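You operate a simulated robot arm through the tools that you are given. There is no shell and no other tool.

You run a simulated two-armed robot. Do the job below in one go: nothing can be reset, and whatever is moved stays where it is left.

## Task
Book carton four out on the blue board as the pink card says.
Fine: red peg in that socket, white slider on that number, carton pushed on to the yellow lane, then the lever to READY.

It is judged by the outcome, as a careful person would: the job done as asked, and still so three seconds after it is handed in. It fails if anything else is knocked over, pushed out of place, dropped, spilled or broken.

## Robot
Two 6-joint arms with two-finger parallel grippers on one trunk that stands fixed in place. Base frame: the origin is at the foot of the trunk, x ahead of it, y to its left, z up. Lengths are in mm, angles in degrees, forces in N, time in s.
The left shoulder is at [-77, 177, 832], the right one opposite. With the tool pointing down near the work surface each hand reaches from about 100 to 720 mm from the base axis, measured 20 degrees to its own side. Payload 1.57 kg a hand.
The TCP of each hand is the grasp point between the finger pads, 30 mm short of the fingertips. In the tool frame z runs along the fingers and y along their closing line. Largest opening 80 mm; finger width 17, thickness 12; the body of the gripper, 40 by 82 mm, starts 80 mm behind the TCP.
Orientation is that of the tool frame in the base frame, as [roll, pitch, yaw] about the fixed x, y, z axes, in that order (R = Rz(yaw) Ry(pitch) Rx(roll)). With the fingers straight down and closing along the base's y, the tool's x points along the base's -x, its y along +y and its z along -z.

## Interface
- The arms move only by the tool jog_arm. It takes "left_deltas", "right_deltas" or both (then of equal length, played together; a hand with none holds still); each is a list of rows, each an object (a shift or turn left out is 0, a gripper value left out holds the last) with "jaw": the closure, from 0 (fully open) to 1 (shut); "offset": the shift along the base's x, y, z in units of 150 mm (1.0 is 150 mm), a list of three; "rotation": the turn, a rotation vector about the base's x, y, z in units of 180 degrees (1.0 is 180 degrees), a list of three. In form: [{"jaw": jaw, "offset": [dx, dy, dz], "rotation": [ax, ay, az]}, ...]. A call has 1 to 20 rows; each row is the pose to reach, as a shift and turn from the pose commanded when the call began. A call with a number of a shift or a turn outside -1 to 1 is refused whole. Rows are played at 5 a second. More than 50 mm and 8.6 degrees between two rows, or a gripper value outside its range, and nothing of the call is played. A pose out of reach is approached as far as the arm can. The call stops where the force on the tool passes 90 N (or 10 N more than at its start, if that is more) or the arm is blocked; 0.2 s more then pass. Each finger travels about 72 mm/s and halts on what it meets, pressing with about 25 N; the grip force reading is that of the motor and also rises with nothing between the fingers. The clock runs only during rows and for 0.2 s after the last one: add rows that repeat a pose to give the fingers time. It gives the time, the measured TCP pose, the force on the tool (base axes), the opening and the grip force at its end, in the units of the frame above (readings bear some noise), with the torque about the TCP (base axes, N m) and any sound that the robot's microphone picked up.
- Cameras (640 x 400 px; columns grow to the right, rows downward): "scene" is now at [36, -15, 1557.8]; the picture's right is [-0.19, -0.98, 0.00], its down [-0.72, 0.14, -0.68] and it looks along [0.66, -0.13, -0.74] (base axes); focal length 375 px, centre (320, 200). "left" rides on the left gripper at [72, 7, -122] in its tool frame; the picture's right is [-0.09, 1.00, 0.00], its down [-0.84, -0.08, -0.54] and it looks along [-0.54, -0.05, 0.84] (tool axes); focal length 238 px, centre (320, 200). "right" rides on the right gripper at [72, -7, -122] in its tool frame; the picture's right is [0.09, 1.00, 0.00], its down [-0.84, 0.08, -0.54] and it looks along [-0.54, 0.05, 0.84] (tool axes); focal length 238 px, centre (320, 200). There is no depth. A picture from a camera that has moved, and an enlarged one, comes with that camera's place and axes in the base frame and with its lens.
- capture(camera): a new picture of that camera. No time passes.
- move_column(by): slides the trunk up (or, below 0, down) by that many mm; the arms and the scene camera ride with it, the base frame stays. It gives what a move gives, with no picture.
- pan_tilt(pan, tilt): turns the head with the scene camera to pan (to the left, within 143 degrees either way) and tilt (down, from -29 to 69), counted from straight ahead of the robot. It gives what a move gives.
- zoom(camera, box): a new picture of the part [left, top, right, bottom] of that camera's present view, enlarged. No time passes.
- close_job(): hands the job in; it is judged then, once.

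Nothing tells you positions but the pictures and the camera data. Unless the task says otherwise, let go and move clear before handing in.

The tools are called after ">>>" as name(argument=value, ...) on one line, values as JSON. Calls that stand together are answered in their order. jog_arm: Moves the arms, as the interface text tells. Its arguments: {"type":"object","properties":{"left_deltas":{"type":"array"},"right_deltas":{"type":"array"}},"required":[]} The other tools are called the same way: move_column (by) slides the trunk up or down; pan_tilt (pan, tilt) turns the head that bears the scene camera; capture (camera) takes a picture; zoom (camera, box) takes an enlarged picture of a part of a camera's view; close_job () hands the job in.

At the start:

```text
clock: 0.0
left_position: [460.6, 128.8, 1043.0]
left_tool_rot: [180.0, 0.0, -180.0]
left_force: [-0.6, 0.5, -0.3]
left_wrist_torque: [0.0, -0.01, 0.03]
left_opening: 79.8
left_gripper_force: 0.0
right_position: [477.3, -259.8, 1063.9]
right_tool_rot: [180.0, 0.0, -180.0]
right_force: [0.7, -0.4, 0.5]
right_wrist_torque: [-0.02, -0.02, -0.03]
right_opening: 80.0
right_gripper_force: 0.1
trunk travel left (down, up): [-275.0, 53.0]
head pan, tilt: [-10.8, 47.5]
```

scene: 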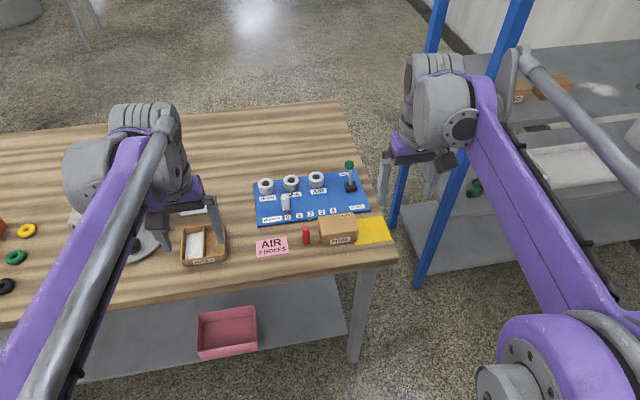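
right: 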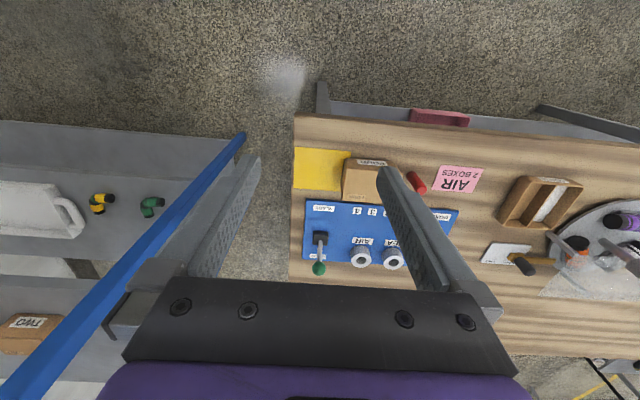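
left: 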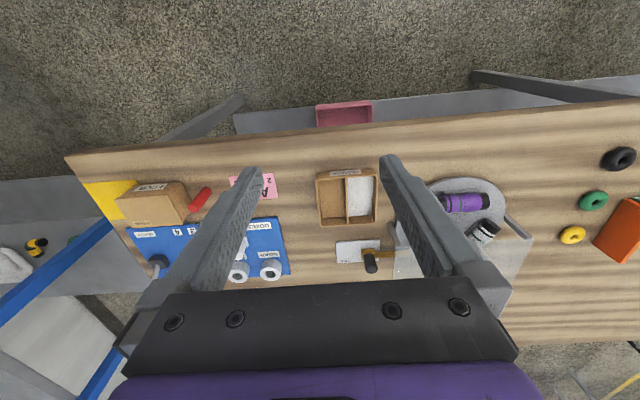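

The blue board lies ahead and slightly right, with three sockets, a slider, a lever, a pink card, a red peg, a carton and a yellow lane. I'll zoom in to read the details.

>>> zoom(camera="scene", box=[240, 150, 400, 250])

>>> zoom(camera="right", box=[280, 130, 500, 280])

>>> zoom(camera="left", box=[80, 150, 400, 300])

```text
4.00 times, centred on (320, 200) of scene
camera zoom: at [36.0, -15.0, 1557.8], right [-0.19, -0.98, 0.0], down [-0.72, 0.14, -0.68], along [0.66, -0.13, -0.74], focal length 1502 px, centre (320, 200)
```

zoom: 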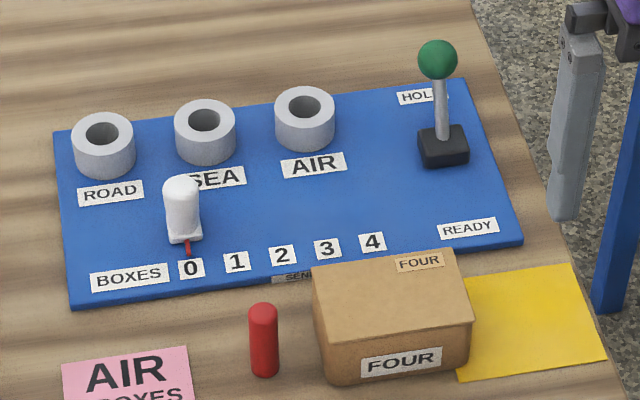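

```text
2.67 times, centred on (390, 205) of right
camera zoom: at [404.2, -267.8, 1184.6], right [-0.09, 1.0, 0.0], down [0.84, 0.08, 0.54], along [0.54, 0.05, -0.84], focal length 636 px, centre (133, 187)
```

zoom: 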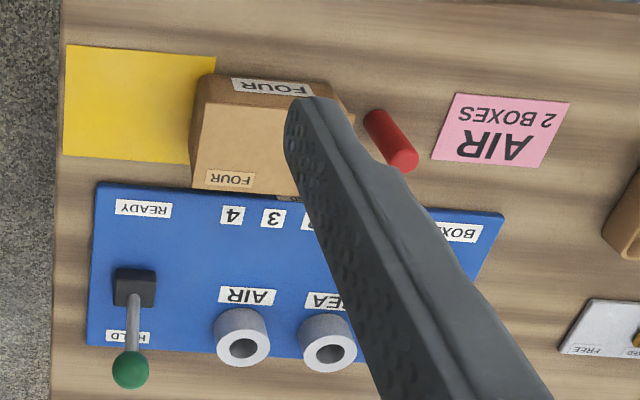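

```text
2.00 times, centred on (240, 225) of left
camera zoom: at [388.4, 134.5, 1164.5], right [0.09, 1.0, 0.0], down [0.84, -0.08, 0.54], along [0.54, -0.05, -0.84], focal length 477 px, centre (480, 150)
```

zoom: 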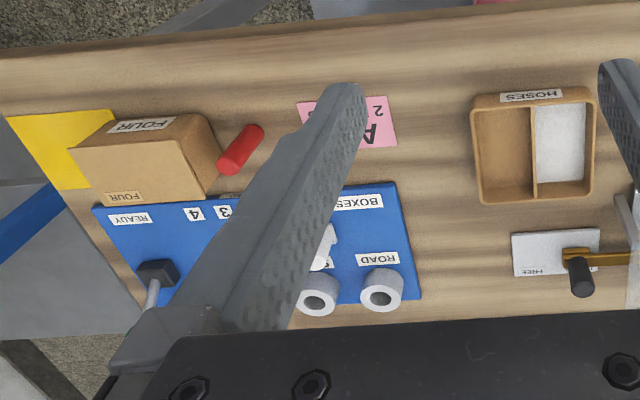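

The card says AIR, 2 BOXES, so the red peg (standing at about [583, -85]) goes in the AIR socket at about [776, -146, 834]. The slider moves from 0 to 2 (60 mm toward -y), and carton FOUR moves about 80 mm toward -y on to the lane. The socket is far out, so I'll first swing the right hand clear in the air with a forward tilt to check reach and get better views.

>>> jog_arm(right_deltas=[{"offset": [0.0, 0.12, -0.05], "rotation": [0, -0.04, 0]}, {"offset": [0.0, 0.25, -0.1], "rotation": [0, -0.08, 0]}, {"offset": [0.1, 0.4, -0.15], "rotation": [0, -0.12, 0]}, {"offset": [0.2, 0.55, -0.2], "rotation": [0, -0.16, 0]}, {"offset": [0.3, 0.65, -0.25], "rotation": [0, -0.2, 0]}, {"offset": [0.4, 0.75, -0.3], "rotation": [0, -0.23, 0]}, {"offset": [0.4, 0.75, -0.3], "rotation": [0, -0.25, 0]}])

>>> capture(camera="right")

>>> capture(camera="scene")

```text
clock: 1.6
left_position: [459.7, 127.4, 1043.8]
left_tool_rot: [-180.0, 0.0, -179.9]
left_force: [0.0, -0.2, 0.3]
left_wrist_torque: [0.02, -0.05, -0.02]
left_opening: 80.2
left_gripper_force: 0.0
right_position: [535.5, -148.6, 1018.4]
right_tool_rot: [-179.9, 45.1, -180.0]
right_force: [0.7, -0.4, 0.6]
right_wrist_torque: [-0.02, -0.01, 0.01]
right_opening: 79.9
right_gripper_force: 0.1
trunk travel left (down, up): [-275.0, 53.0]
head pan, tilt: [-10.8, 47.5]
```

```text
taken
camera right: at [398.2, -155.4, 1053.4], right [-0.07, 1.0, -0.07], down [0.21, 0.08, 0.98], along [0.98, 0.05, -0.21], focal length 238 px, centre (320, 200)
```

right: 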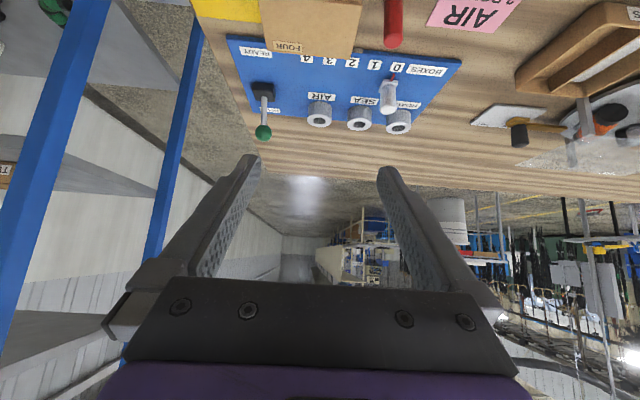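

```text
taken
camera scene: at [35.3, -15.2, 1557.8], right [-0.19, -0.98, 0.0], down [-0.72, 0.14, -0.68], along [0.66, -0.13, -0.74], focal length 375 px, centre (320, 200)
```

scene: 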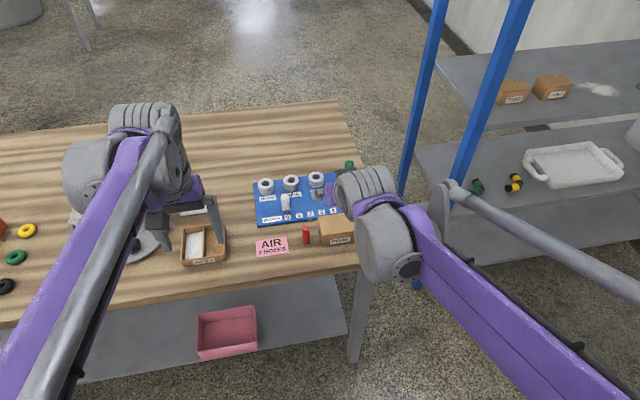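

The tilt is fine and the board is in view. Next I'll push out above the socket, at a safe height, to test reach.

>>> jog_arm(right_deltas=[{"offset": [0.25, 0, -0.1]}, {"offset": [0.5, 0, -0.2]}, {"offset": [0.75, 0, -0.3]}, {"offset": [1.0, 0, -0.4]}])

>>> jog_arm(right_deltas=[{"offset": [0.25, 0, 0]}, {"offset": [0.5, 0, 0]}, {"offset": [0.6, 0, 0]}])

>>> capture(camera="right")

>>> capture(camera="scene")

```text
clock: 2.6
left_position: [460.3, 127.8, 1043.6]
left_tool_rot: [180.0, 0.0, 180.0]
left_force: [0.2, -0.6, 0.3]
left_wrist_torque: [0.04, 0.05, 0.02]
left_opening: 79.8
left_gripper_force: 0.0
right_position: [689.1, -147.2, 958.8]
right_tool_rot: [-180.0, 45.0, -179.9]
right_force: [-0.4, 0.5, -0.4]
right_wrist_torque: [-0.01, 0.02, 0.01]
right_opening: 80.1
right_gripper_force: 0.0
trunk travel left (down, up): [-275.0, 53.0]
head pan, tilt: [-10.8, 47.5]
```

```text
clock: 3.4
left_position: [460.7, 127.7, 1044.1]
left_tool_rot: [179.9, 0.0, -179.9]
left_force: [-0.5, -0.1, -0.3]
left_wrist_torque: [-0.02, 0.02, 0.0]
left_opening: 80.0
left_gripper_force: 0.1
right_position: [778.7, -147.5, 958.8]
right_tool_rot: [-179.9, 45.0, -180.0]
right_force: [-0.3, 0.4, -0.1]
right_wrist_torque: [0.02, 0.03, 0.01]
right_opening: 80.0
right_gripper_force: 0.0
trunk travel left (down, up): [-275.0, 53.0]
head pan, tilt: [-10.8, 47.5]
```

```text
taken
camera right: at [639.6, -156.0, 993.1], right [-0.06, 1.0, -0.06], down [0.21, 0.08, 0.97], along [0.98, 0.05, -0.21], focal length 238 px, centre (320, 200)
```

right: 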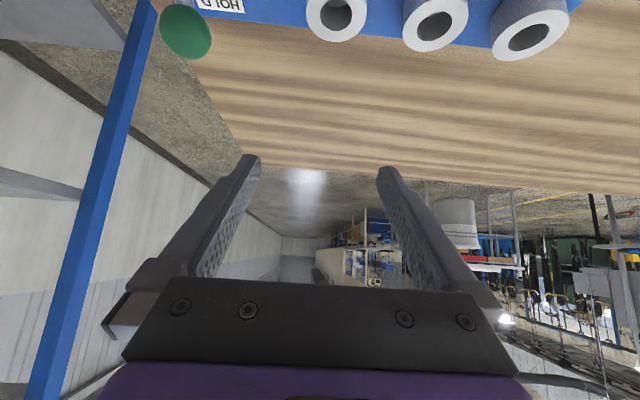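

```text
taken
camera scene: at [36.4, -15.0, 1557.8], right [-0.19, -0.98, 0.0], down [-0.72, 0.14, -0.68], along [0.66, -0.13, -0.74], focal length 375 px, centre (320, 200)
```

scene: 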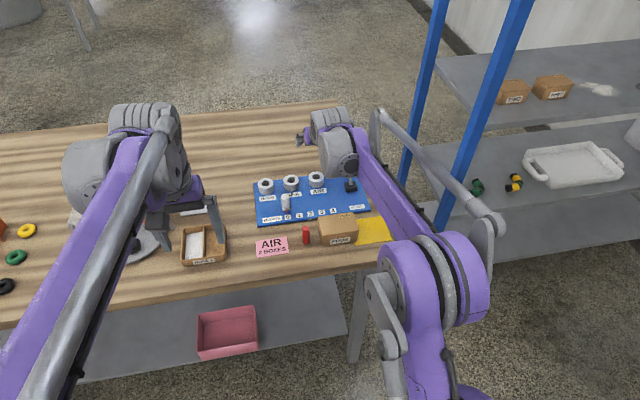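

Reach at 45° tilt is good. Next I'll back off to a pre-grasp spot behind the red peg, on the line of the tool, and check with the wrist camera.

>>> jog_arm(right_deltas=[{"offset": [-0.25, 0.05, 0]}, {"offset": [-0.5, 0.1, 0]}, {"offset": [-0.75, 0.15, 0]}, {"offset": [-1.0, 0.2, 0]}])

>>> jog_arm(right_deltas=[{"offset": [-0.25, 0.1, -0.05]}, {"offset": [-0.5, 0.15, -0.1]}, {"offset": [-0.75, 0.2, -0.2]}, {"offset": [-0.78, 0.21, -0.25]}])

>>> capture(camera="right")

>>> zoom(camera="scene", box=[240, 150, 400, 250])

```text
clock: 4.4
left_position: [459.0, 127.7, 1043.3]
left_tool_rot: [180.0, 0.0, 180.0]
left_force: [-0.4, 0.7, -0.5]
left_wrist_torque: [-0.02, -0.03, -0.02]
left_opening: 80.0
left_gripper_force: 0.0
right_position: [626.0, -117.3, 957.0]
right_tool_rot: [-180.0, 45.1, 180.0]
right_force: [-0.5, 0.1, -0.9]
right_wrist_torque: [0.04, 0.01, 0.0]
right_opening: 79.9
right_gripper_force: 0.0
trunk travel left (down, up): [-275.0, 53.0]
head pan, tilt: [-10.8, 47.5]
```

```text
clock: 5.4
left_position: [461.8, 128.8, 1041.6]
left_tool_rot: [-180.0, 0.0, 179.9]
left_force: [0.0, -0.4, -0.5]
left_wrist_torque: [-0.01, 0.04, -0.01]
left_opening: 80.1
left_gripper_force: 0.1
right_position: [509.5, -86.4, 920.4]
right_tool_rot: [-180.0, 45.1, 180.0]
right_force: [0.3, -0.2, 0.3]
right_wrist_torque: [-0.01, 0.0, 0.0]
right_opening: 79.7
right_gripper_force: 0.0
trunk travel left (down, up): [-275.0, 53.0]
head pan, tilt: [-10.8, 47.5]
```

```text
taken
camera right: at [371.4, -94.0, 955.3], right [-0.07, 1.0, -0.06], down [0.21, 0.08, 0.97], along [0.98, 0.05, -0.21], focal length 238 px, centre (320, 200)
```

right: 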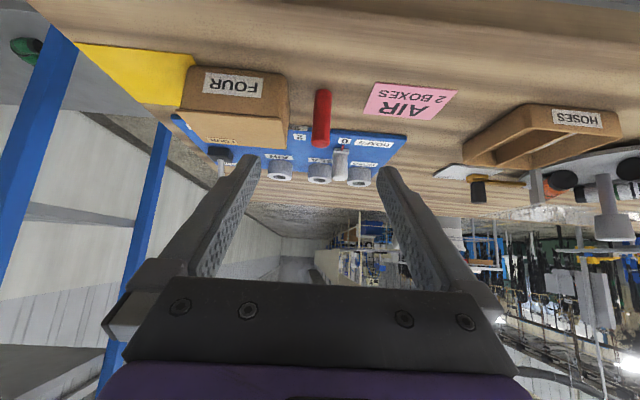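

```text
4.00 times, centred on (320, 200) of scene
camera zoom: at [36.7, -15.0, 1557.8], right [-0.19, -0.98, 0.0], down [-0.72, 0.14, -0.67], along [0.66, -0.13, -0.74], focal length 1502 px, centre (320, 200)
```

zoom: 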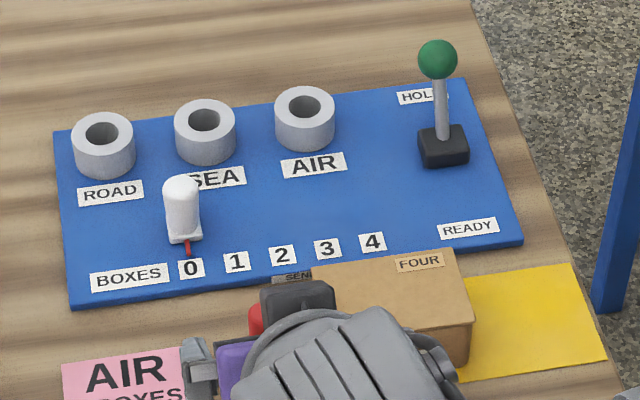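

I'll zoom in on the peg in the wrist view.

>>> zoom(camera="right", box=[170, 50, 410, 200])

```text
2.67 times, centred on (290, 125) of right
camera zoom: at [371.4, -94.0, 955.3], right [-0.07, 1.0, -0.06], down [0.21, 0.08, 0.97], along [0.98, 0.05, -0.21], focal length 636 px, centre (400, 400)
```

zoom: 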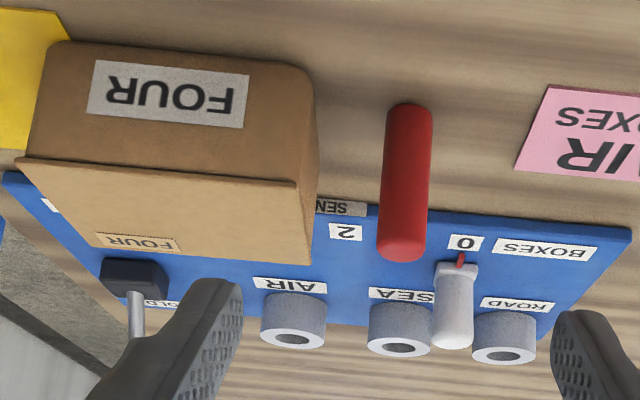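

The peg axis is at about [582, -86] and the carton's near side at y≈-120. I'll part-close the jaws to about 28 mm, slide down along the tool axis, then close.

>>> jog_arm(right_deltas=[{"jaw": 0.65}, {"jaw": 0.65}, {"jaw": 0.65, "offset": [0.15, 0, -0.15]}, {"jaw": 0.65, "offset": [0.3, 0, -0.3]}])

>>> zoom(camera="right", box=[170, 50, 410, 200])

```text
clock: 6.4
left_position: [460.3, 128.5, 1042.5]
left_tool_rot: [179.9, 0.0, 179.9]
left_force: [-0.1, 0.1, 0.0]
left_wrist_torque: [-0.03, -0.01, 0.01]
left_opening: 79.8
left_gripper_force: 0.0
right_position: [556.2, -86.0, 875.8]
right_tool_rot: [179.9, 45.0, 180.0]
right_force: [-0.3, -0.1, 0.1]
right_wrist_torque: [0.02, -0.04, 0.0]
right_opening: 27.9
right_gripper_force: 0.0
trunk travel left (down, up): [-275.0, 53.0]
head pan, tilt: [-10.8, 47.5]
```

```text
2.67 times, centred on (290, 125) of right
camera zoom: at [417.7, -93.9, 911.1], right [-0.07, 1.0, -0.06], down [0.21, 0.08, 0.97], along [0.98, 0.05, -0.21], focal length 636 px, centre (400, 400)
```

zoom: 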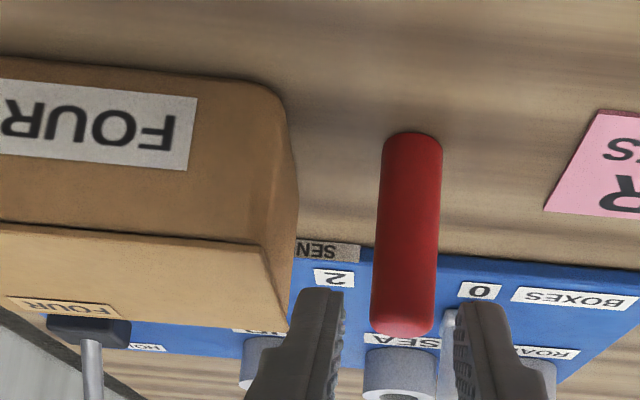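

The peg sits centred between the fingers. I'll advance the last 16 mm and close on it.

>>> jog_arm(right_deltas=[{"jaw": 0.65, "offset": [0.05, 0, -0.05]}, {"jaw": 0.65, "offset": [0.105, 0, -0.105]}, {"jaw": 1.0, "offset": [0.105, 0, -0.105]}, {"jaw": 1.0, "offset": [0.105, 0, -0.105]}, {"jaw": 1.0, "offset": [0.105, 0, -0.105]}])

>>> capture(camera="right")

```text
clock: 7.6
left_position: [459.5, 127.8, 1043.1]
left_tool_rot: [180.0, 0.0, -180.0]
left_force: [0.0, -0.2, 0.5]
left_wrist_torque: [0.03, 0.01, 0.0]
left_opening: 80.0
left_gripper_force: 0.0
right_position: [570.8, -86.1, 861.0]
right_tool_rot: [-180.0, 45.0, 179.9]
right_force: [-0.1, 0.9, -0.7]
right_wrist_torque: [0.02, 0.01, 0.0]
right_opening: 14.7
right_gripper_force: 25.4
trunk travel left (down, up): [-275.0, 53.0]
head pan, tilt: [-10.8, 47.5]
```

```text
taken
camera right: at [433.1, -94.0, 895.0], right [-0.06, 1.0, -0.07], down [0.21, 0.08, 0.97], along [0.98, 0.05, -0.21], focal length 238 px, centre (320, 200)
```

right: 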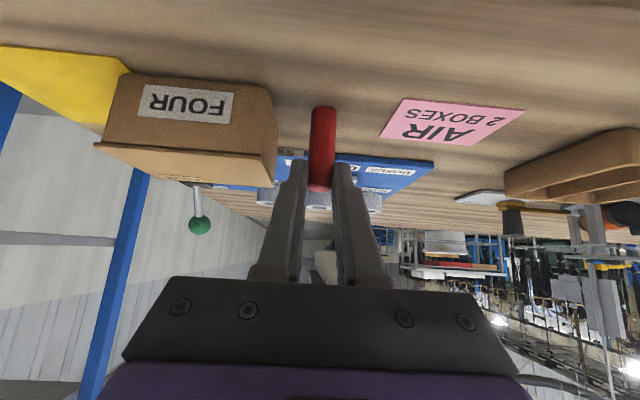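

The peg is held (14.7 mm). I'll lift straight up 75 mm, then carry it toward the AIR socket.

>>> jog_arm(right_deltas=[{"offset": [0, 0, 0.15]}, {"offset": [0, 0, 0.35]}, {"offset": [0, 0, 0.5]}, {"offset": [0.1, 0, 0.5]}, {"offset": [0.3, -0.1, 0.5]}, {"offset": [0.55, -0.2, 0.5]}, {"offset": [0.8, -0.3, 0.5]}, {"offset": [1.0, -0.4, 0.5]}])

>>> jog_arm(right_deltas=[{"offset": [0.1, 0, 0]}, {"offset": [0.25, 0, -0.05]}])

>>> capture(camera="right")

>>> zoom(camera="scene", box=[270, 130, 366, 190])

```text
clock: 9.4
left_position: [461.1, 127.9, 1042.9]
left_tool_rot: [180.0, 0.0, -180.0]
left_force: [0.7, -0.2, 1.3]
left_wrist_torque: [0.02, -0.02, -0.03]
left_opening: 79.9
left_gripper_force: 0.0
right_position: [721.1, -145.2, 933.7]
right_tool_rot: [-180.0, 45.1, 179.9]
right_force: [0.0, -0.3, 0.2]
right_wrist_torque: [0.0, 0.02, 0.0]
right_opening: 15.1
right_gripper_force: 24.8
trunk travel left (down, up): [-275.0, 53.0]
head pan, tilt: [-10.8, 47.5]
```

```text
clock: 10.0
left_position: [461.1, 128.2, 1043.8]
left_tool_rot: [-180.0, 0.0, -180.0]
left_force: [-0.1, 0.1, 0.8]
left_wrist_torque: [0.02, -0.02, 0.01]
left_opening: 80.1
left_gripper_force: 0.0
right_position: [759.4, -146.6, 926.3]
right_tool_rot: [180.0, 45.1, 180.0]
right_force: [-0.1, 0.3, -0.9]
right_wrist_torque: [0.0, 0.02, 0.0]
right_opening: 15.1
right_gripper_force: 25.4
trunk travel left (down, up): [-275.0, 53.0]
head pan, tilt: [-10.8, 47.5]
```

```text
taken
camera right: at [621.0, -153.5, 961.6], right [-0.06, 1.0, -0.07], down [0.21, 0.08, 0.97], along [0.98, 0.05, -0.21], focal length 238 px, centre (320, 200)
```

right: 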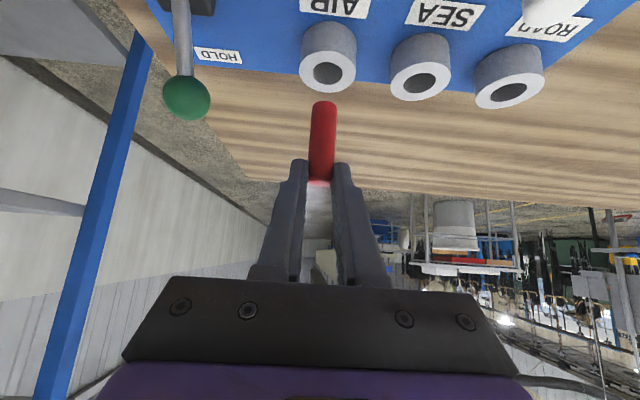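

```text
6.67 times, centred on (318, 160) of scene
camera zoom: at [36.6, -14.9, 1557.8], right [-0.19, -0.98, 0.0], down [-0.72, 0.14, -0.67], along [0.66, -0.13, -0.74], focal length 2503 px, centre (333, 467)
```

zoom: 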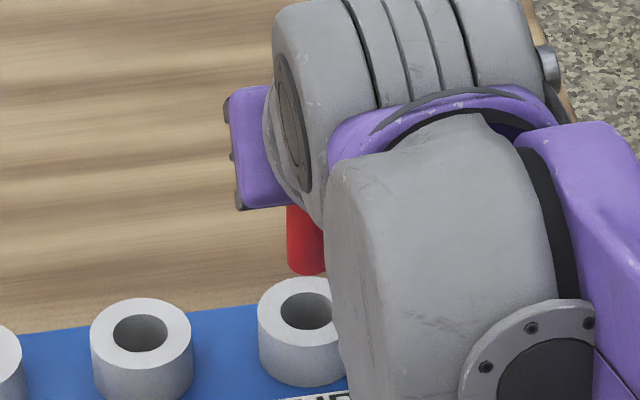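

Both the peg's lower end and the socket are visible. I'll zoom the wrist camera for accurate alignment.

>>> zoom(camera="right", box=[256, 10, 416, 110])

>>> zoom(camera="right", box=[256, 90, 416, 190])

```text
4.00 times, centred on (336, 60) of right
camera zoom: at [621.0, -153.5, 961.6], right [-0.06, 1.0, -0.07], down [0.21, 0.08, 0.97], along [0.98, 0.05, -0.21], focal length 953 px, centre (256, 760)
```

zoom: 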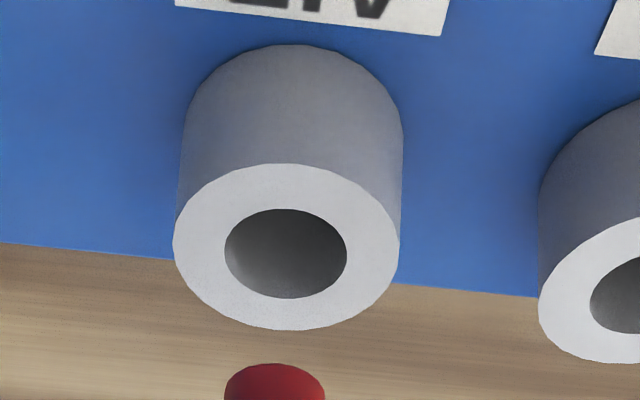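

```text
4.00 times, centred on (336, 140) of right
camera zoom: at [621.0, -153.5, 961.6], right [-0.06, 1.0, -0.07], down [0.21, 0.08, 0.97], along [0.98, 0.05, -0.21], focal length 953 px, centre (256, 440)
```

zoom: 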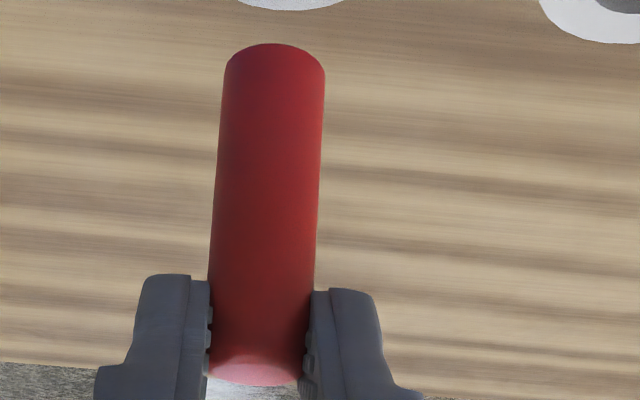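

By both views the socket is about 29 mm below the peg's end and 1–2 mm ahead, with y nearly right. I'll lower 23 mm and look again before entering.

>>> jog_arm(right_deltas=[{"offset": [0.01, 0.0025, -0.07]}, {"offset": [0.01, 0.0025, -0.153]}, {"offset": [0.01, 0.0025, -0.153]}])

>>> zoom(camera="right", box=[256, 50, 416, 150])

>>> zoom(camera="scene", box=[270, 140, 366, 200])

```text
clock: 10.8
left_position: [459.5, 129.1, 1043.2]
left_tool_rot: [180.0, 0.0, 180.0]
left_force: [-0.3, 0.0, -0.5]
left_wrist_torque: [-0.01, 0.01, 0.02]
left_opening: 80.0
left_gripper_force: 0.0
right_position: [760.4, -144.6, 904.7]
right_tool_rot: [-180.0, 45.0, 179.9]
right_force: [0.1, -0.8, -0.6]
right_wrist_torque: [0.01, -0.01, -0.01]
right_opening: 14.8
right_gripper_force: 25.3
trunk travel left (down, up): [-275.0, 53.0]
head pan, tilt: [-10.8, 47.5]
```

```text
4.00 times, centred on (336, 100) of right
camera zoom: at [622.5, -153.5, 939.0], right [-0.06, 1.0, -0.07], down [0.21, 0.08, 0.97], along [0.98, 0.05, -0.21], focal length 953 px, centre (256, 600)
```

zoom: 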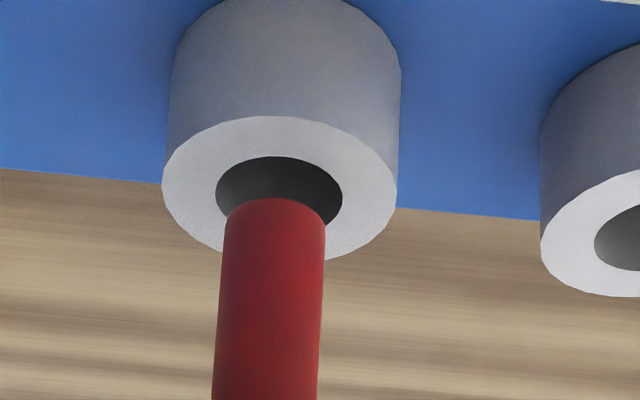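

```text
6.67 times, centred on (318, 170) of scene
camera zoom: at [36.0, -15.0, 1557.8], right [-0.19, -0.98, 0.0], down [-0.72, 0.14, -0.68], along [0.66, -0.13, -0.74], focal length 2503 px, centre (333, 400)
```

zoom: 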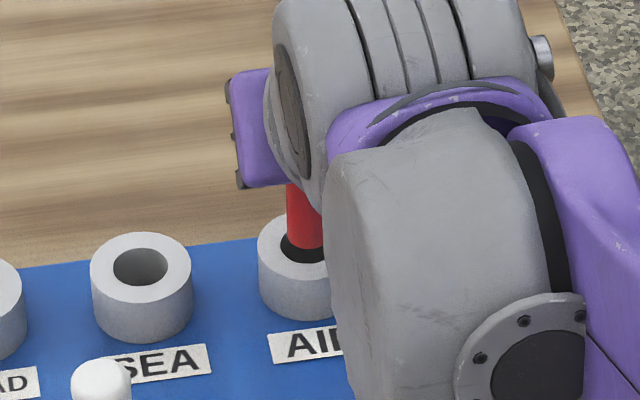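

The peg's end is just over the hole and nearly centred. I'll lower another 4 mm and re-check.

>>> jog_arm(right_deltas=[{"offset": [0.004, 0.002, -0.015]}, {"offset": [0.004, 0.002, -0.028]}, {"offset": [0.004, 0.002, -0.028]}])

>>> zoom(camera="right", box=[280, 60, 376, 120])

>>> zoom(camera="scene", box=[290, 155, 338, 185])

```text
clock: 11.6
left_position: [459.9, 127.2, 1041.9]
left_tool_rot: [180.0, 0.0, -179.9]
left_force: [1.4, 0.0, -0.9]
left_wrist_torque: [-0.01, 0.0, 0.01]
left_opening: 80.3
left_gripper_force: 0.1
right_position: [761.3, -144.5, 899.6]
right_tool_rot: [180.0, 45.1, -179.9]
right_force: [0.2, -0.7, -0.5]
right_wrist_torque: [-0.02, -0.03, 0.02]
right_opening: 15.1
right_gripper_force: 25.6
trunk travel left (down, up): [-275.0, 53.0]
head pan, tilt: [-10.8, 47.5]
```

```text
6.67 times, centred on (328, 90) of right
camera zoom: at [623.0, -153.3, 935.1], right [-0.06, 1.0, -0.07], down [0.21, 0.08, 0.97], along [0.98, 0.05, -0.21], focal length 1589 px, centre (267, 933)
```

zoom: 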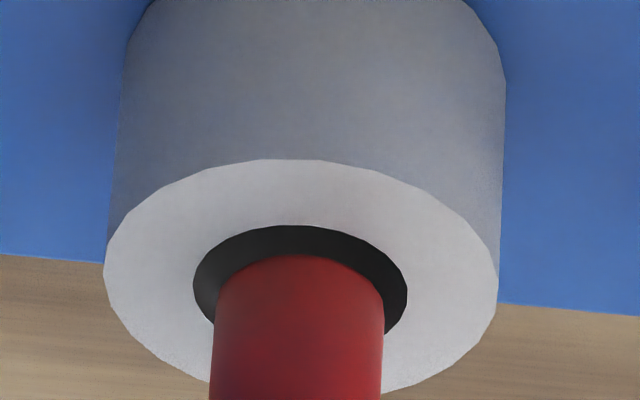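

```text
13.33 times, centred on (314, 170) of scene
camera zoom: at [35.9, -15.0, 1557.8], right [-0.19, -0.98, 0.0], down [-0.72, 0.14, -0.68], along [0.66, -0.13, -0.74], focal length 5006 px, centre (400, 600)
```

zoom: 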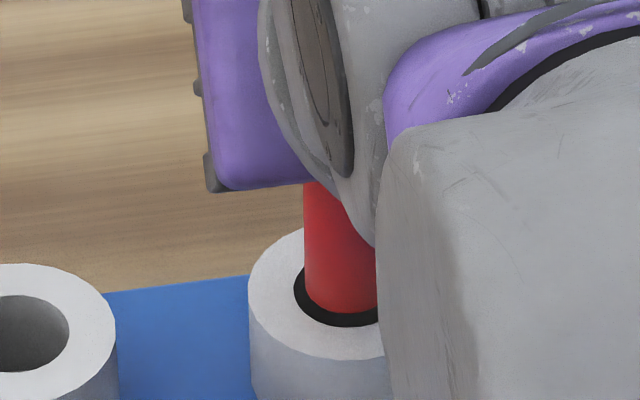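

The peg is centred to within about 1 mm, with 2 mm clearance all round. I'll shift 1 mm forward and descend gently into the socket.

>>> jog_arm(right_deltas=[{"offset": [0.006, 0, -0.01]}, {"offset": [0.006, 0, -0.025]}, {"offset": [0.006, 0, -0.04]}, {"offset": [0.006, 0, -0.055]}])

>>> zoom(camera="right", box=[280, 70, 376, 130])

>>> zoom(camera="scene", box=[290, 155, 338, 185])

```text
clock: 12.6
left_position: [460.0, 127.5, 1043.6]
left_tool_rot: [-180.0, -0.1, 180.0]
left_force: [0.2, 1.3, 0.1]
left_wrist_torque: [0.01, -0.01, -0.01]
left_opening: 80.0
left_gripper_force: 0.1
right_position: [761.9, -145.9, 891.7]
right_tool_rot: [-180.0, 45.0, 180.0]
right_force: [-1.0, 0.2, 0.0]
right_wrist_torque: [-0.02, 0.01, -0.01]
right_opening: 14.7
right_gripper_force: 25.0
trunk travel left (down, up): [-275.0, 53.0]
head pan, tilt: [-10.8, 47.5]
```

```text
6.67 times, centred on (328, 100) of right
camera zoom: at [623.5, -153.6, 926.6], right [-0.06, 1.0, -0.07], down [0.21, 0.08, 0.97], along [0.98, 0.05, -0.21], focal length 1589 px, centre (267, 867)
```

zoom: 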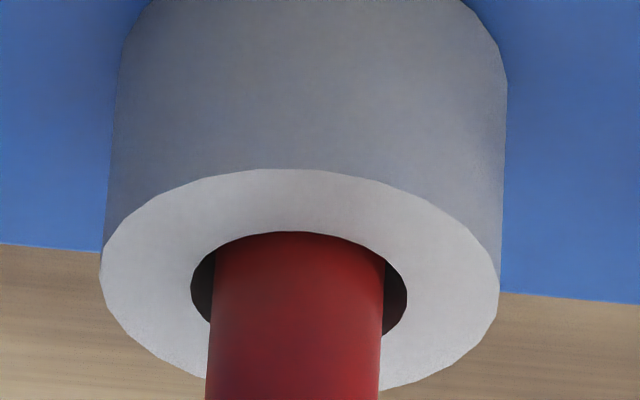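

```text
13.33 times, centred on (314, 170) of scene
camera zoom: at [36.0, -15.0, 1557.8], right [-0.19, -0.98, 0.0], down [-0.72, 0.14, -0.68], along [0.66, -0.13, -0.74], focal length 5006 px, centre (400, 600)
```

zoom: 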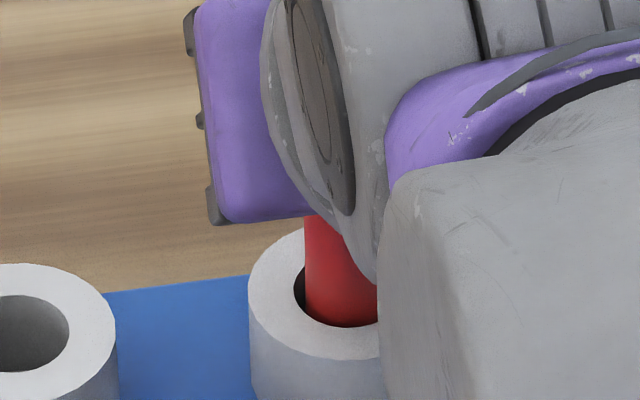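

The end has entered the socket with no contact force. I'll continue down.

>>> jog_arm(right_deltas=[{"offset": [0, 0, -0.02]}, {"offset": [0, 0, -0.04]}, {"offset": [0, 0, -0.06]}, {"offset": [0, 0, -0.08]}])

>>> zoom(camera="right", box=[240, 50, 400, 150])

```text
clock: 13.6
left_position: [459.4, 128.4, 1043.1]
left_tool_rot: [-180.0, 0.1, 180.0]
left_force: [0.1, 0.5, -0.6]
left_wrist_torque: [0.0, 0.01, -0.01]
left_opening: 80.1
left_gripper_force: 0.0
right_position: [762.5, -145.1, 880.3]
right_tool_rot: [-180.0, 45.0, 180.0]
right_force: [-0.1, -0.1, 0.7]
right_wrist_torque: [0.05, -0.01, -0.02]
right_opening: 15.0
right_gripper_force: 24.9
trunk travel left (down, up): [-275.0, 53.0]
head pan, tilt: [-10.8, 47.5]
```

```text
4.00 times, centred on (320, 100) of right
camera zoom: at [623.8, -152.9, 914.7], right [-0.06, 1.0, -0.07], down [0.21, 0.08, 0.97], along [0.98, 0.05, -0.21], focal length 953 px, centre (320, 600)
```

zoom: 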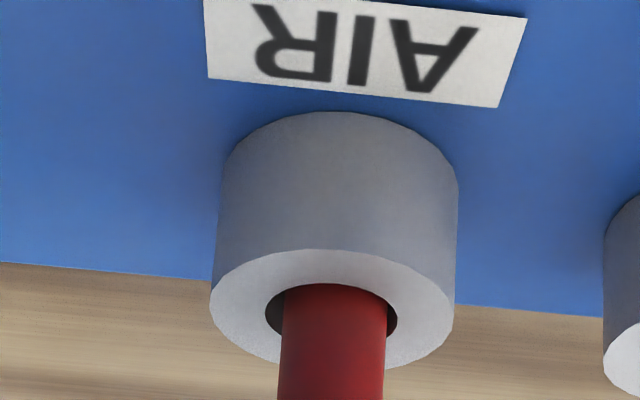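

>>> jog_arm(right_deltas=[{"offset": [0, 0, -0.013]}, {"offset": [0, 0, -0.027]}, {"offset": [0, 0, -0.04]}])

>>> jog_arm(right_deltas=[{"offset": [0, 0, -0.01]}, {"offset": [0, 0, -0.02]}])

>>> zoom(camera="right", box=[240, 60, 400, 160])

```text
clock: 14.4
left_position: [458.8, 127.9, 1043.2]
left_tool_rot: [180.0, 0.1, 180.0]
left_force: [-0.4, 1.1, 0.5]
left_wrist_torque: [-0.01, 0.0, 0.0]
left_opening: 80.0
left_gripper_force: 0.1
right_position: [760.5, -144.9, 876.1]
right_tool_rot: [-180.0, 45.2, 180.0]
right_force: [1.0, 2.0, 17.7]
right_wrist_torque: [0.26, -0.37, 0.12]
right_opening: 15.3
right_gripper_force: 25.0
trunk travel left (down, up): [-275.0, 53.0]
head pan, tilt: [-10.8, 47.5]
```

```text
clock: 15.0
left_position: [458.7, 128.2, 1044.1]
left_tool_rot: [180.0, 0.1, 180.0]
left_force: [-0.5, 0.2, -0.2]
left_wrist_torque: [-0.03, -0.03, 0.01]
left_opening: 80.1
left_gripper_force: 0.1
right_position: [760.0, -144.0, 873.1]
right_tool_rot: [180.0, 45.1, 180.0]
right_force: [1.1, 0.6, 17.5]
right_wrist_torque: [-0.3, -0.26, -0.21]
right_opening: 14.8
right_gripper_force: 24.9
trunk travel left (down, up): [-275.0, 53.0]
head pan, tilt: [-10.8, 47.5]
```

```text
4.00 times, centred on (320, 110) of right
camera zoom: at [622.0, -152.8, 907.1], right [-0.06, 1.0, -0.07], down [0.21, 0.08, 0.98], along [0.98, 0.05, -0.21], focal length 953 px, centre (320, 560)
```

zoom: 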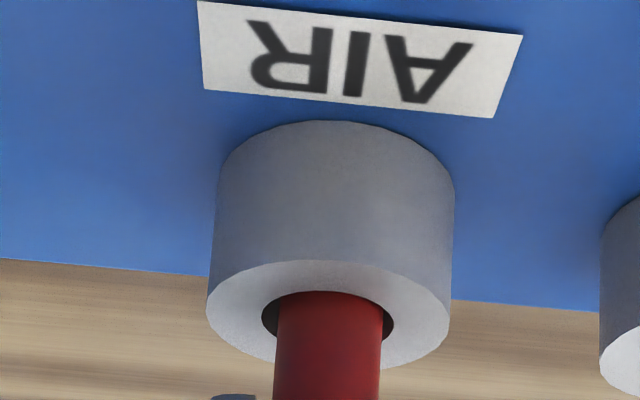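

Contact force rose to 17 N with the peg some 20 mm deep, so it appears bottomed. I'll open the jaws, retreat along the tool axis, and check.

>>> jog_arm(right_deltas=[{"jaw": 0.9}, {"jaw": 0.75}, {"jaw": 0.6}, {"jaw": 0.5}, {"jaw": 0.5}])

>>> jog_arm(right_deltas=[{"offset": [-0.1, 0, 0.1]}, {"offset": [-0.25, 0, 0.25]}, {"offset": [-0.4, 0, 0.4]}, {"offset": [-0.6, 0, 0.5]}])

>>> capture(camera="right")

>>> zoom(camera="scene", box=[240, 150, 400, 250])

```text
clock: 16.2
left_position: [461.2, 127.7, 1043.2]
left_tool_rot: [180.0, 0.0, -180.0]
left_force: [-0.6, -0.3, 1.2]
left_wrist_torque: [-0.01, 0.0, 0.01]
left_opening: 79.9
left_gripper_force: 0.0
right_position: [761.0, -144.3, 870.5]
right_tool_rot: [-180.0, 45.1, 180.0]
right_force: [0.8, -0.6, -0.5]
right_wrist_torque: [0.0, 0.01, 0.02]
right_opening: 40.2
right_gripper_force: 0.1
trunk travel left (down, up): [-275.0, 53.0]
head pan, tilt: [-10.8, 47.5]
```

```text
clock: 17.2
left_position: [458.7, 128.5, 1043.9]
left_tool_rot: [-180.0, 0.0, 180.0]
left_force: [0.4, -0.1, -1.0]
left_wrist_torque: [-0.01, -0.02, -0.02]
left_opening: 80.0
left_gripper_force: 0.1
right_position: [670.3, -144.5, 947.2]
right_tool_rot: [180.0, 45.2, 179.9]
right_force: [0.1, -0.5, -0.5]
right_wrist_torque: [0.02, 0.0, 0.01]
right_opening: 39.8
right_gripper_force: 0.1
trunk travel left (down, up): [-275.0, 53.0]
head pan, tilt: [-10.8, 47.5]
```

```text
taken
camera right: at [532.6, -152.9, 981.7], right [-0.06, 1.0, -0.06], down [0.21, 0.08, 0.98], along [0.98, 0.05, -0.21], focal length 238 px, centre (320, 200)
```

right: 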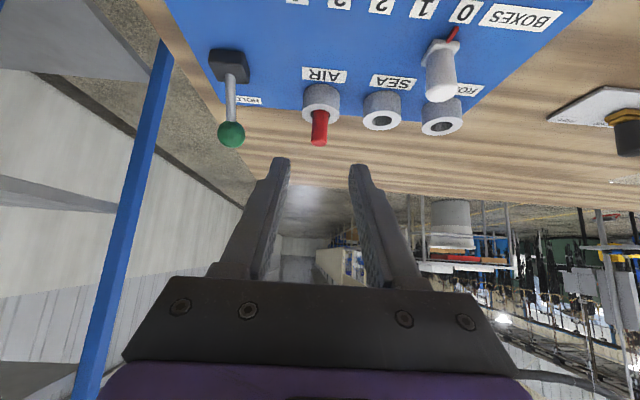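

```text
4.00 times, centred on (320, 200) of scene
camera zoom: at [34.7, -14.9, 1557.8], right [-0.19, -0.98, 0.0], down [-0.72, 0.14, -0.68], along [0.66, -0.13, -0.74], focal length 1502 px, centre (320, 200)
```

zoom: 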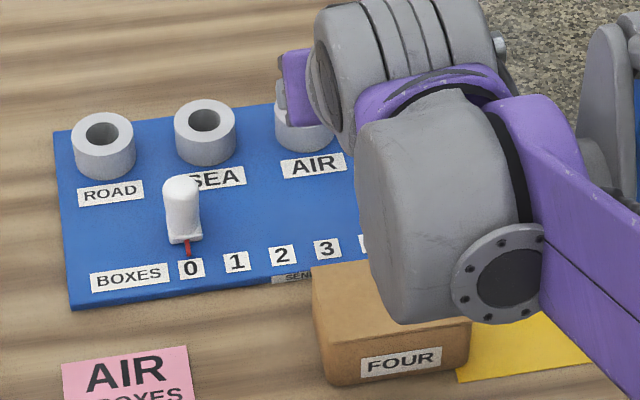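

The peg stands in the AIR socket. Next is the slider: I'll move back behind it and take a closer look.

>>> jog_arm(right_deltas=[{"offset": [-0.15, 0.2, 0.0]}, {"offset": [-0.35, 0.45, 0.0]}, {"offset": [-0.45, 0.63, -0.05]}, {"offset": [-0.45, 0.63, -0.1]}])

>>> capture(camera="right")

>>> zoom(camera="scene", box=[264, 160, 360, 220])

```text
clock: 18.2
left_position: [460.1, 127.4, 1043.1]
left_tool_rot: [-180.0, 0.1, 179.9]
left_force: [0.5, 0.8, 0.0]
left_wrist_torque: [0.03, -0.01, 0.01]
left_opening: 80.3
left_gripper_force: 0.1
right_position: [602.7, -50.8, 931.3]
right_tool_rot: [180.0, 45.0, 179.9]
right_force: [0.2, -0.3, 0.2]
right_wrist_torque: [0.01, 0.02, -0.01]
right_opening: 39.9
right_gripper_force: 0.0
trunk travel left (down, up): [-275.0, 53.0]
head pan, tilt: [-10.8, 47.5]
```

```text
taken
camera right: at [465.3, -58.6, 965.7], right [-0.06, 1.0, -0.06], down [0.21, 0.08, 0.98], along [0.98, 0.05, -0.21], focal length 238 px, centre (320, 200)
```

right: 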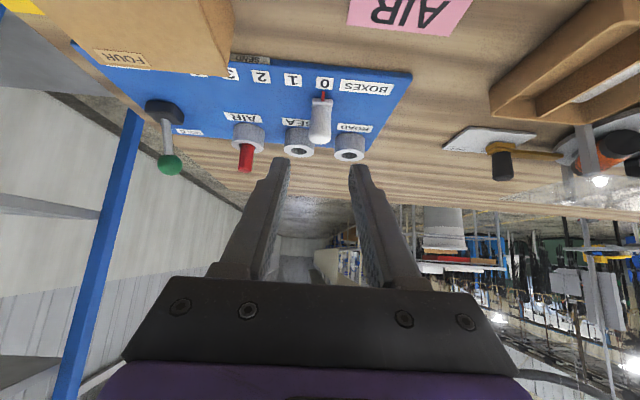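

```text
6.67 times, centred on (312, 190) of scene
camera zoom: at [36.1, -15.3, 1557.8], right [-0.19, -0.98, 0.0], down [-0.72, 0.14, -0.68], along [0.66, -0.13, -0.74], focal length 2503 px, centre (373, 267)
```

zoom: 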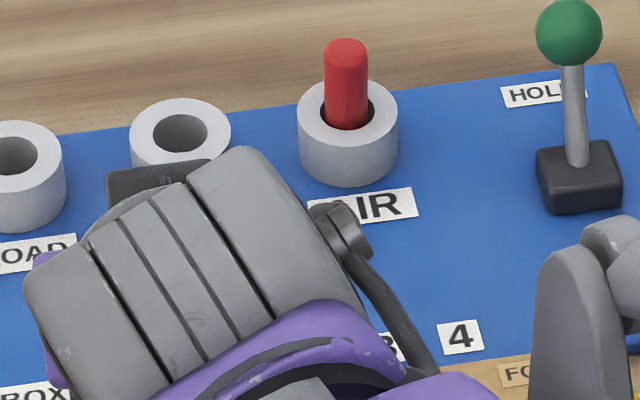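

>>> zoom(camera="right", box=[240, 50, 400, 150])

```text
4.00 times, centred on (320, 100) of right
camera zoom: at [465.3, -58.6, 965.7], right [-0.06, 1.0, -0.06], down [0.21, 0.08, 0.98], along [0.98, 0.05, -0.21], focal length 953 px, centre (320, 600)
```

zoom: 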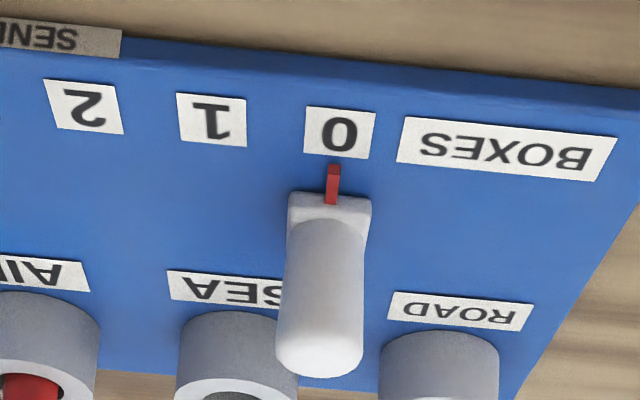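

The slider knob is at about [692, -51], z 815–858, with labels about 30 mm apart. I'll approach along the tool axis with jaws open 40 mm and check before gripping.

>>> jog_arm(right_deltas=[{"offset": [0.15, 0, -0.14]}, {"offset": [0.3, 0, -0.28]}, {"offset": [0.42, 0, -0.4]}, {"offset": [0.52, 0, -0.5]}])

>>> capture(camera="right")

>>> zoom(camera="scene", box=[240, 150, 336, 210])

```text
clock: 19.2
left_position: [461.2, 129.4, 1042.8]
left_tool_rot: [-180.0, 0.0, 180.0]
left_force: [0.1, -0.4, 0.5]
left_wrist_torque: [0.0, 0.04, 0.0]
left_opening: 80.2
left_gripper_force: 0.2
right_position: [682.7, -50.0, 855.4]
right_tool_rot: [180.0, 45.0, 179.9]
right_force: [0.0, 0.5, -0.6]
right_wrist_torque: [0.01, 0.0, 0.02]
right_opening: 39.9
right_gripper_force: 0.0
trunk travel left (down, up): [-275.0, 53.0]
head pan, tilt: [-10.8, 47.5]
```

```text
taken
camera right: at [544.5, -58.3, 890.5], right [-0.06, 1.0, -0.07], down [0.21, 0.08, 0.97], along [0.98, 0.05, -0.21], focal length 238 px, centre (320, 200)
```

right: 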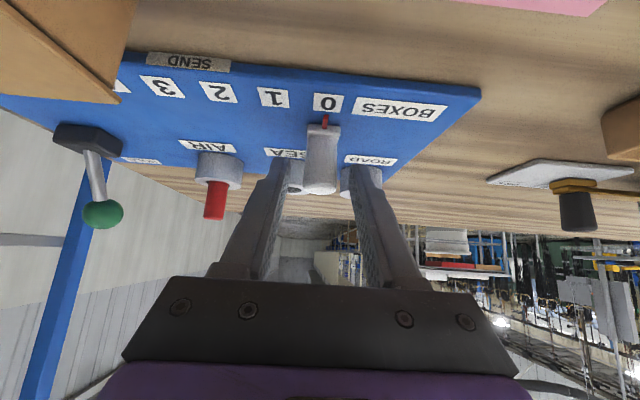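

```text
6.67 times, centred on (288, 180) of scene
camera zoom: at [36.5, -15.0, 1557.8], right [-0.19, -0.98, 0.0], down [-0.72, 0.14, -0.67], along [0.66, -0.13, -0.74], focal length 2503 px, centre (533, 333)
```

zoom: 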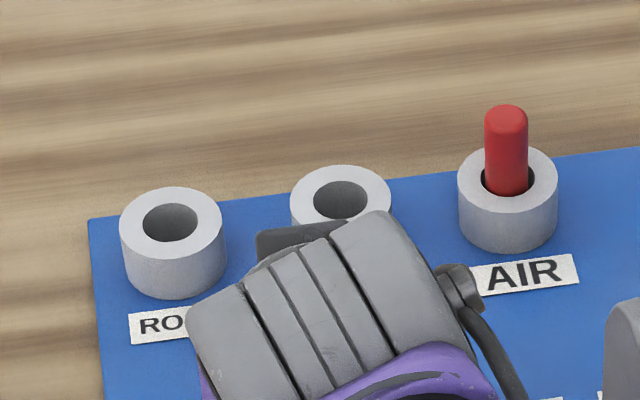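

The knob is between the fingers. I'll close on it.

>>> jog_arm(right_deltas=[{"jaw": 0.75}, {"jaw": 1.0}, {"jaw": 1.0}, {"jaw": 1.0}])

>>> zoom(camera="right", box=[160, 50, 400, 200])

```text
clock: 20.2
left_position: [459.2, 128.0, 1042.5]
left_tool_rot: [-180.0, 0.0, 179.9]
left_force: [0.7, 1.1, -0.8]
left_wrist_torque: [0.01, -0.01, -0.02]
left_opening: 80.1
left_gripper_force: 0.0
right_position: [682.1, -51.2, 856.9]
right_tool_rot: [-180.0, 45.0, 179.9]
right_force: [-0.8, -1.2, -0.7]
right_wrist_torque: [0.0, -0.03, 0.02]
right_opening: 22.3
right_gripper_force: 34.9
trunk travel left (down, up): [-275.0, 53.0]
head pan, tilt: [-10.8, 47.5]
```

```text
2.67 times, centred on (280, 125) of right
camera zoom: at [543.9, -58.1, 890.9], right [-0.06, 1.0, -0.07], down [0.21, 0.08, 0.97], along [0.98, 0.05, -0.21], focal length 636 px, centre (427, 400)
```

zoom: 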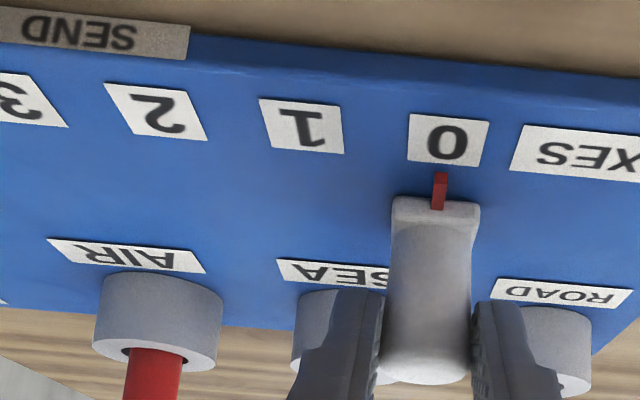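

The knob is held (22 mm). I'll slide it toward -y, first 45 mm, then check.

>>> jog_arm(right_deltas=[{"offset": [0, -0.06, 0]}, {"offset": [0, -0.12, 0]}, {"offset": [0, -0.18, 0]}, {"offset": [0, -0.24, 0]}, {"offset": [0, -0.3, 0]}])

>>> zoom(camera="right", box=[200, 50, 440, 200])

```text
clock: 21.4
left_position: [459.5, 128.2, 1042.5]
left_tool_rot: [180.0, 0.0, 180.0]
left_force: [-0.4, -0.3, 0.2]
left_wrist_torque: [-0.01, -0.02, -0.01]
left_opening: 80.0
left_gripper_force: 0.0
right_position: [682.7, -95.9, 854.9]
right_tool_rot: [-180.0, 45.1, -180.0]
right_force: [-4.2, -0.2, -3.5]
right_wrist_torque: [0.0, 0.14, 0.03]
right_opening: 22.4
right_gripper_force: 35.5
trunk travel left (down, up): [-275.0, 53.0]
head pan, tilt: [-10.8, 47.5]
```

```text
2.67 times, centred on (320, 125) of right
camera zoom: at [543.9, -103.9, 890.9], right [-0.06, 1.0, -0.07], down [0.21, 0.08, 0.97], along [0.98, 0.05, -0.21], focal length 636 px, centre (320, 400)
```

zoom: 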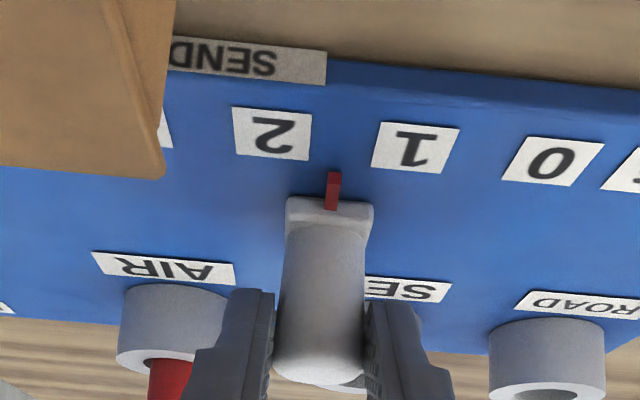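

It's moving freely. Another 14.5 mm should bring the pointer on to 2.

>>> jog_arm(right_deltas=[{"offset": [0, -0.05, 0]}, {"offset": [0, -0.0967, 0]}, {"offset": [0, -0.0967, 0]}])

>>> zoom(camera="right", box=[200, 50, 440, 200])

```text
clock: 22.2
left_position: [460.2, 128.6, 1043.7]
left_tool_rot: [180.0, 0.1, -180.0]
left_force: [0.0, -0.3, 0.4]
left_wrist_torque: [0.01, 0.01, -0.03]
left_opening: 79.9
left_gripper_force: 0.1
right_position: [681.1, -110.5, 855.8]
right_tool_rot: [-180.0, 45.0, 180.0]
right_force: [-2.1, -0.8, -3.0]
right_wrist_torque: [0.0, 0.17, -0.01]
right_opening: 22.7
right_gripper_force: 35.7
trunk travel left (down, up): [-275.0, 53.0]
head pan, tilt: [-10.8, 47.5]
```

```text
2.67 times, centred on (320, 125) of right
camera zoom: at [543.9, -118.1, 890.8], right [-0.06, 1.0, -0.07], down [0.21, 0.08, 0.98], along [0.98, 0.05, -0.21], focal length 636 px, centre (320, 400)
```

zoom: 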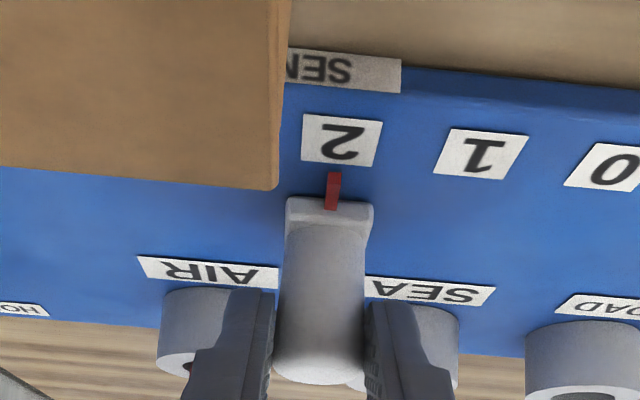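

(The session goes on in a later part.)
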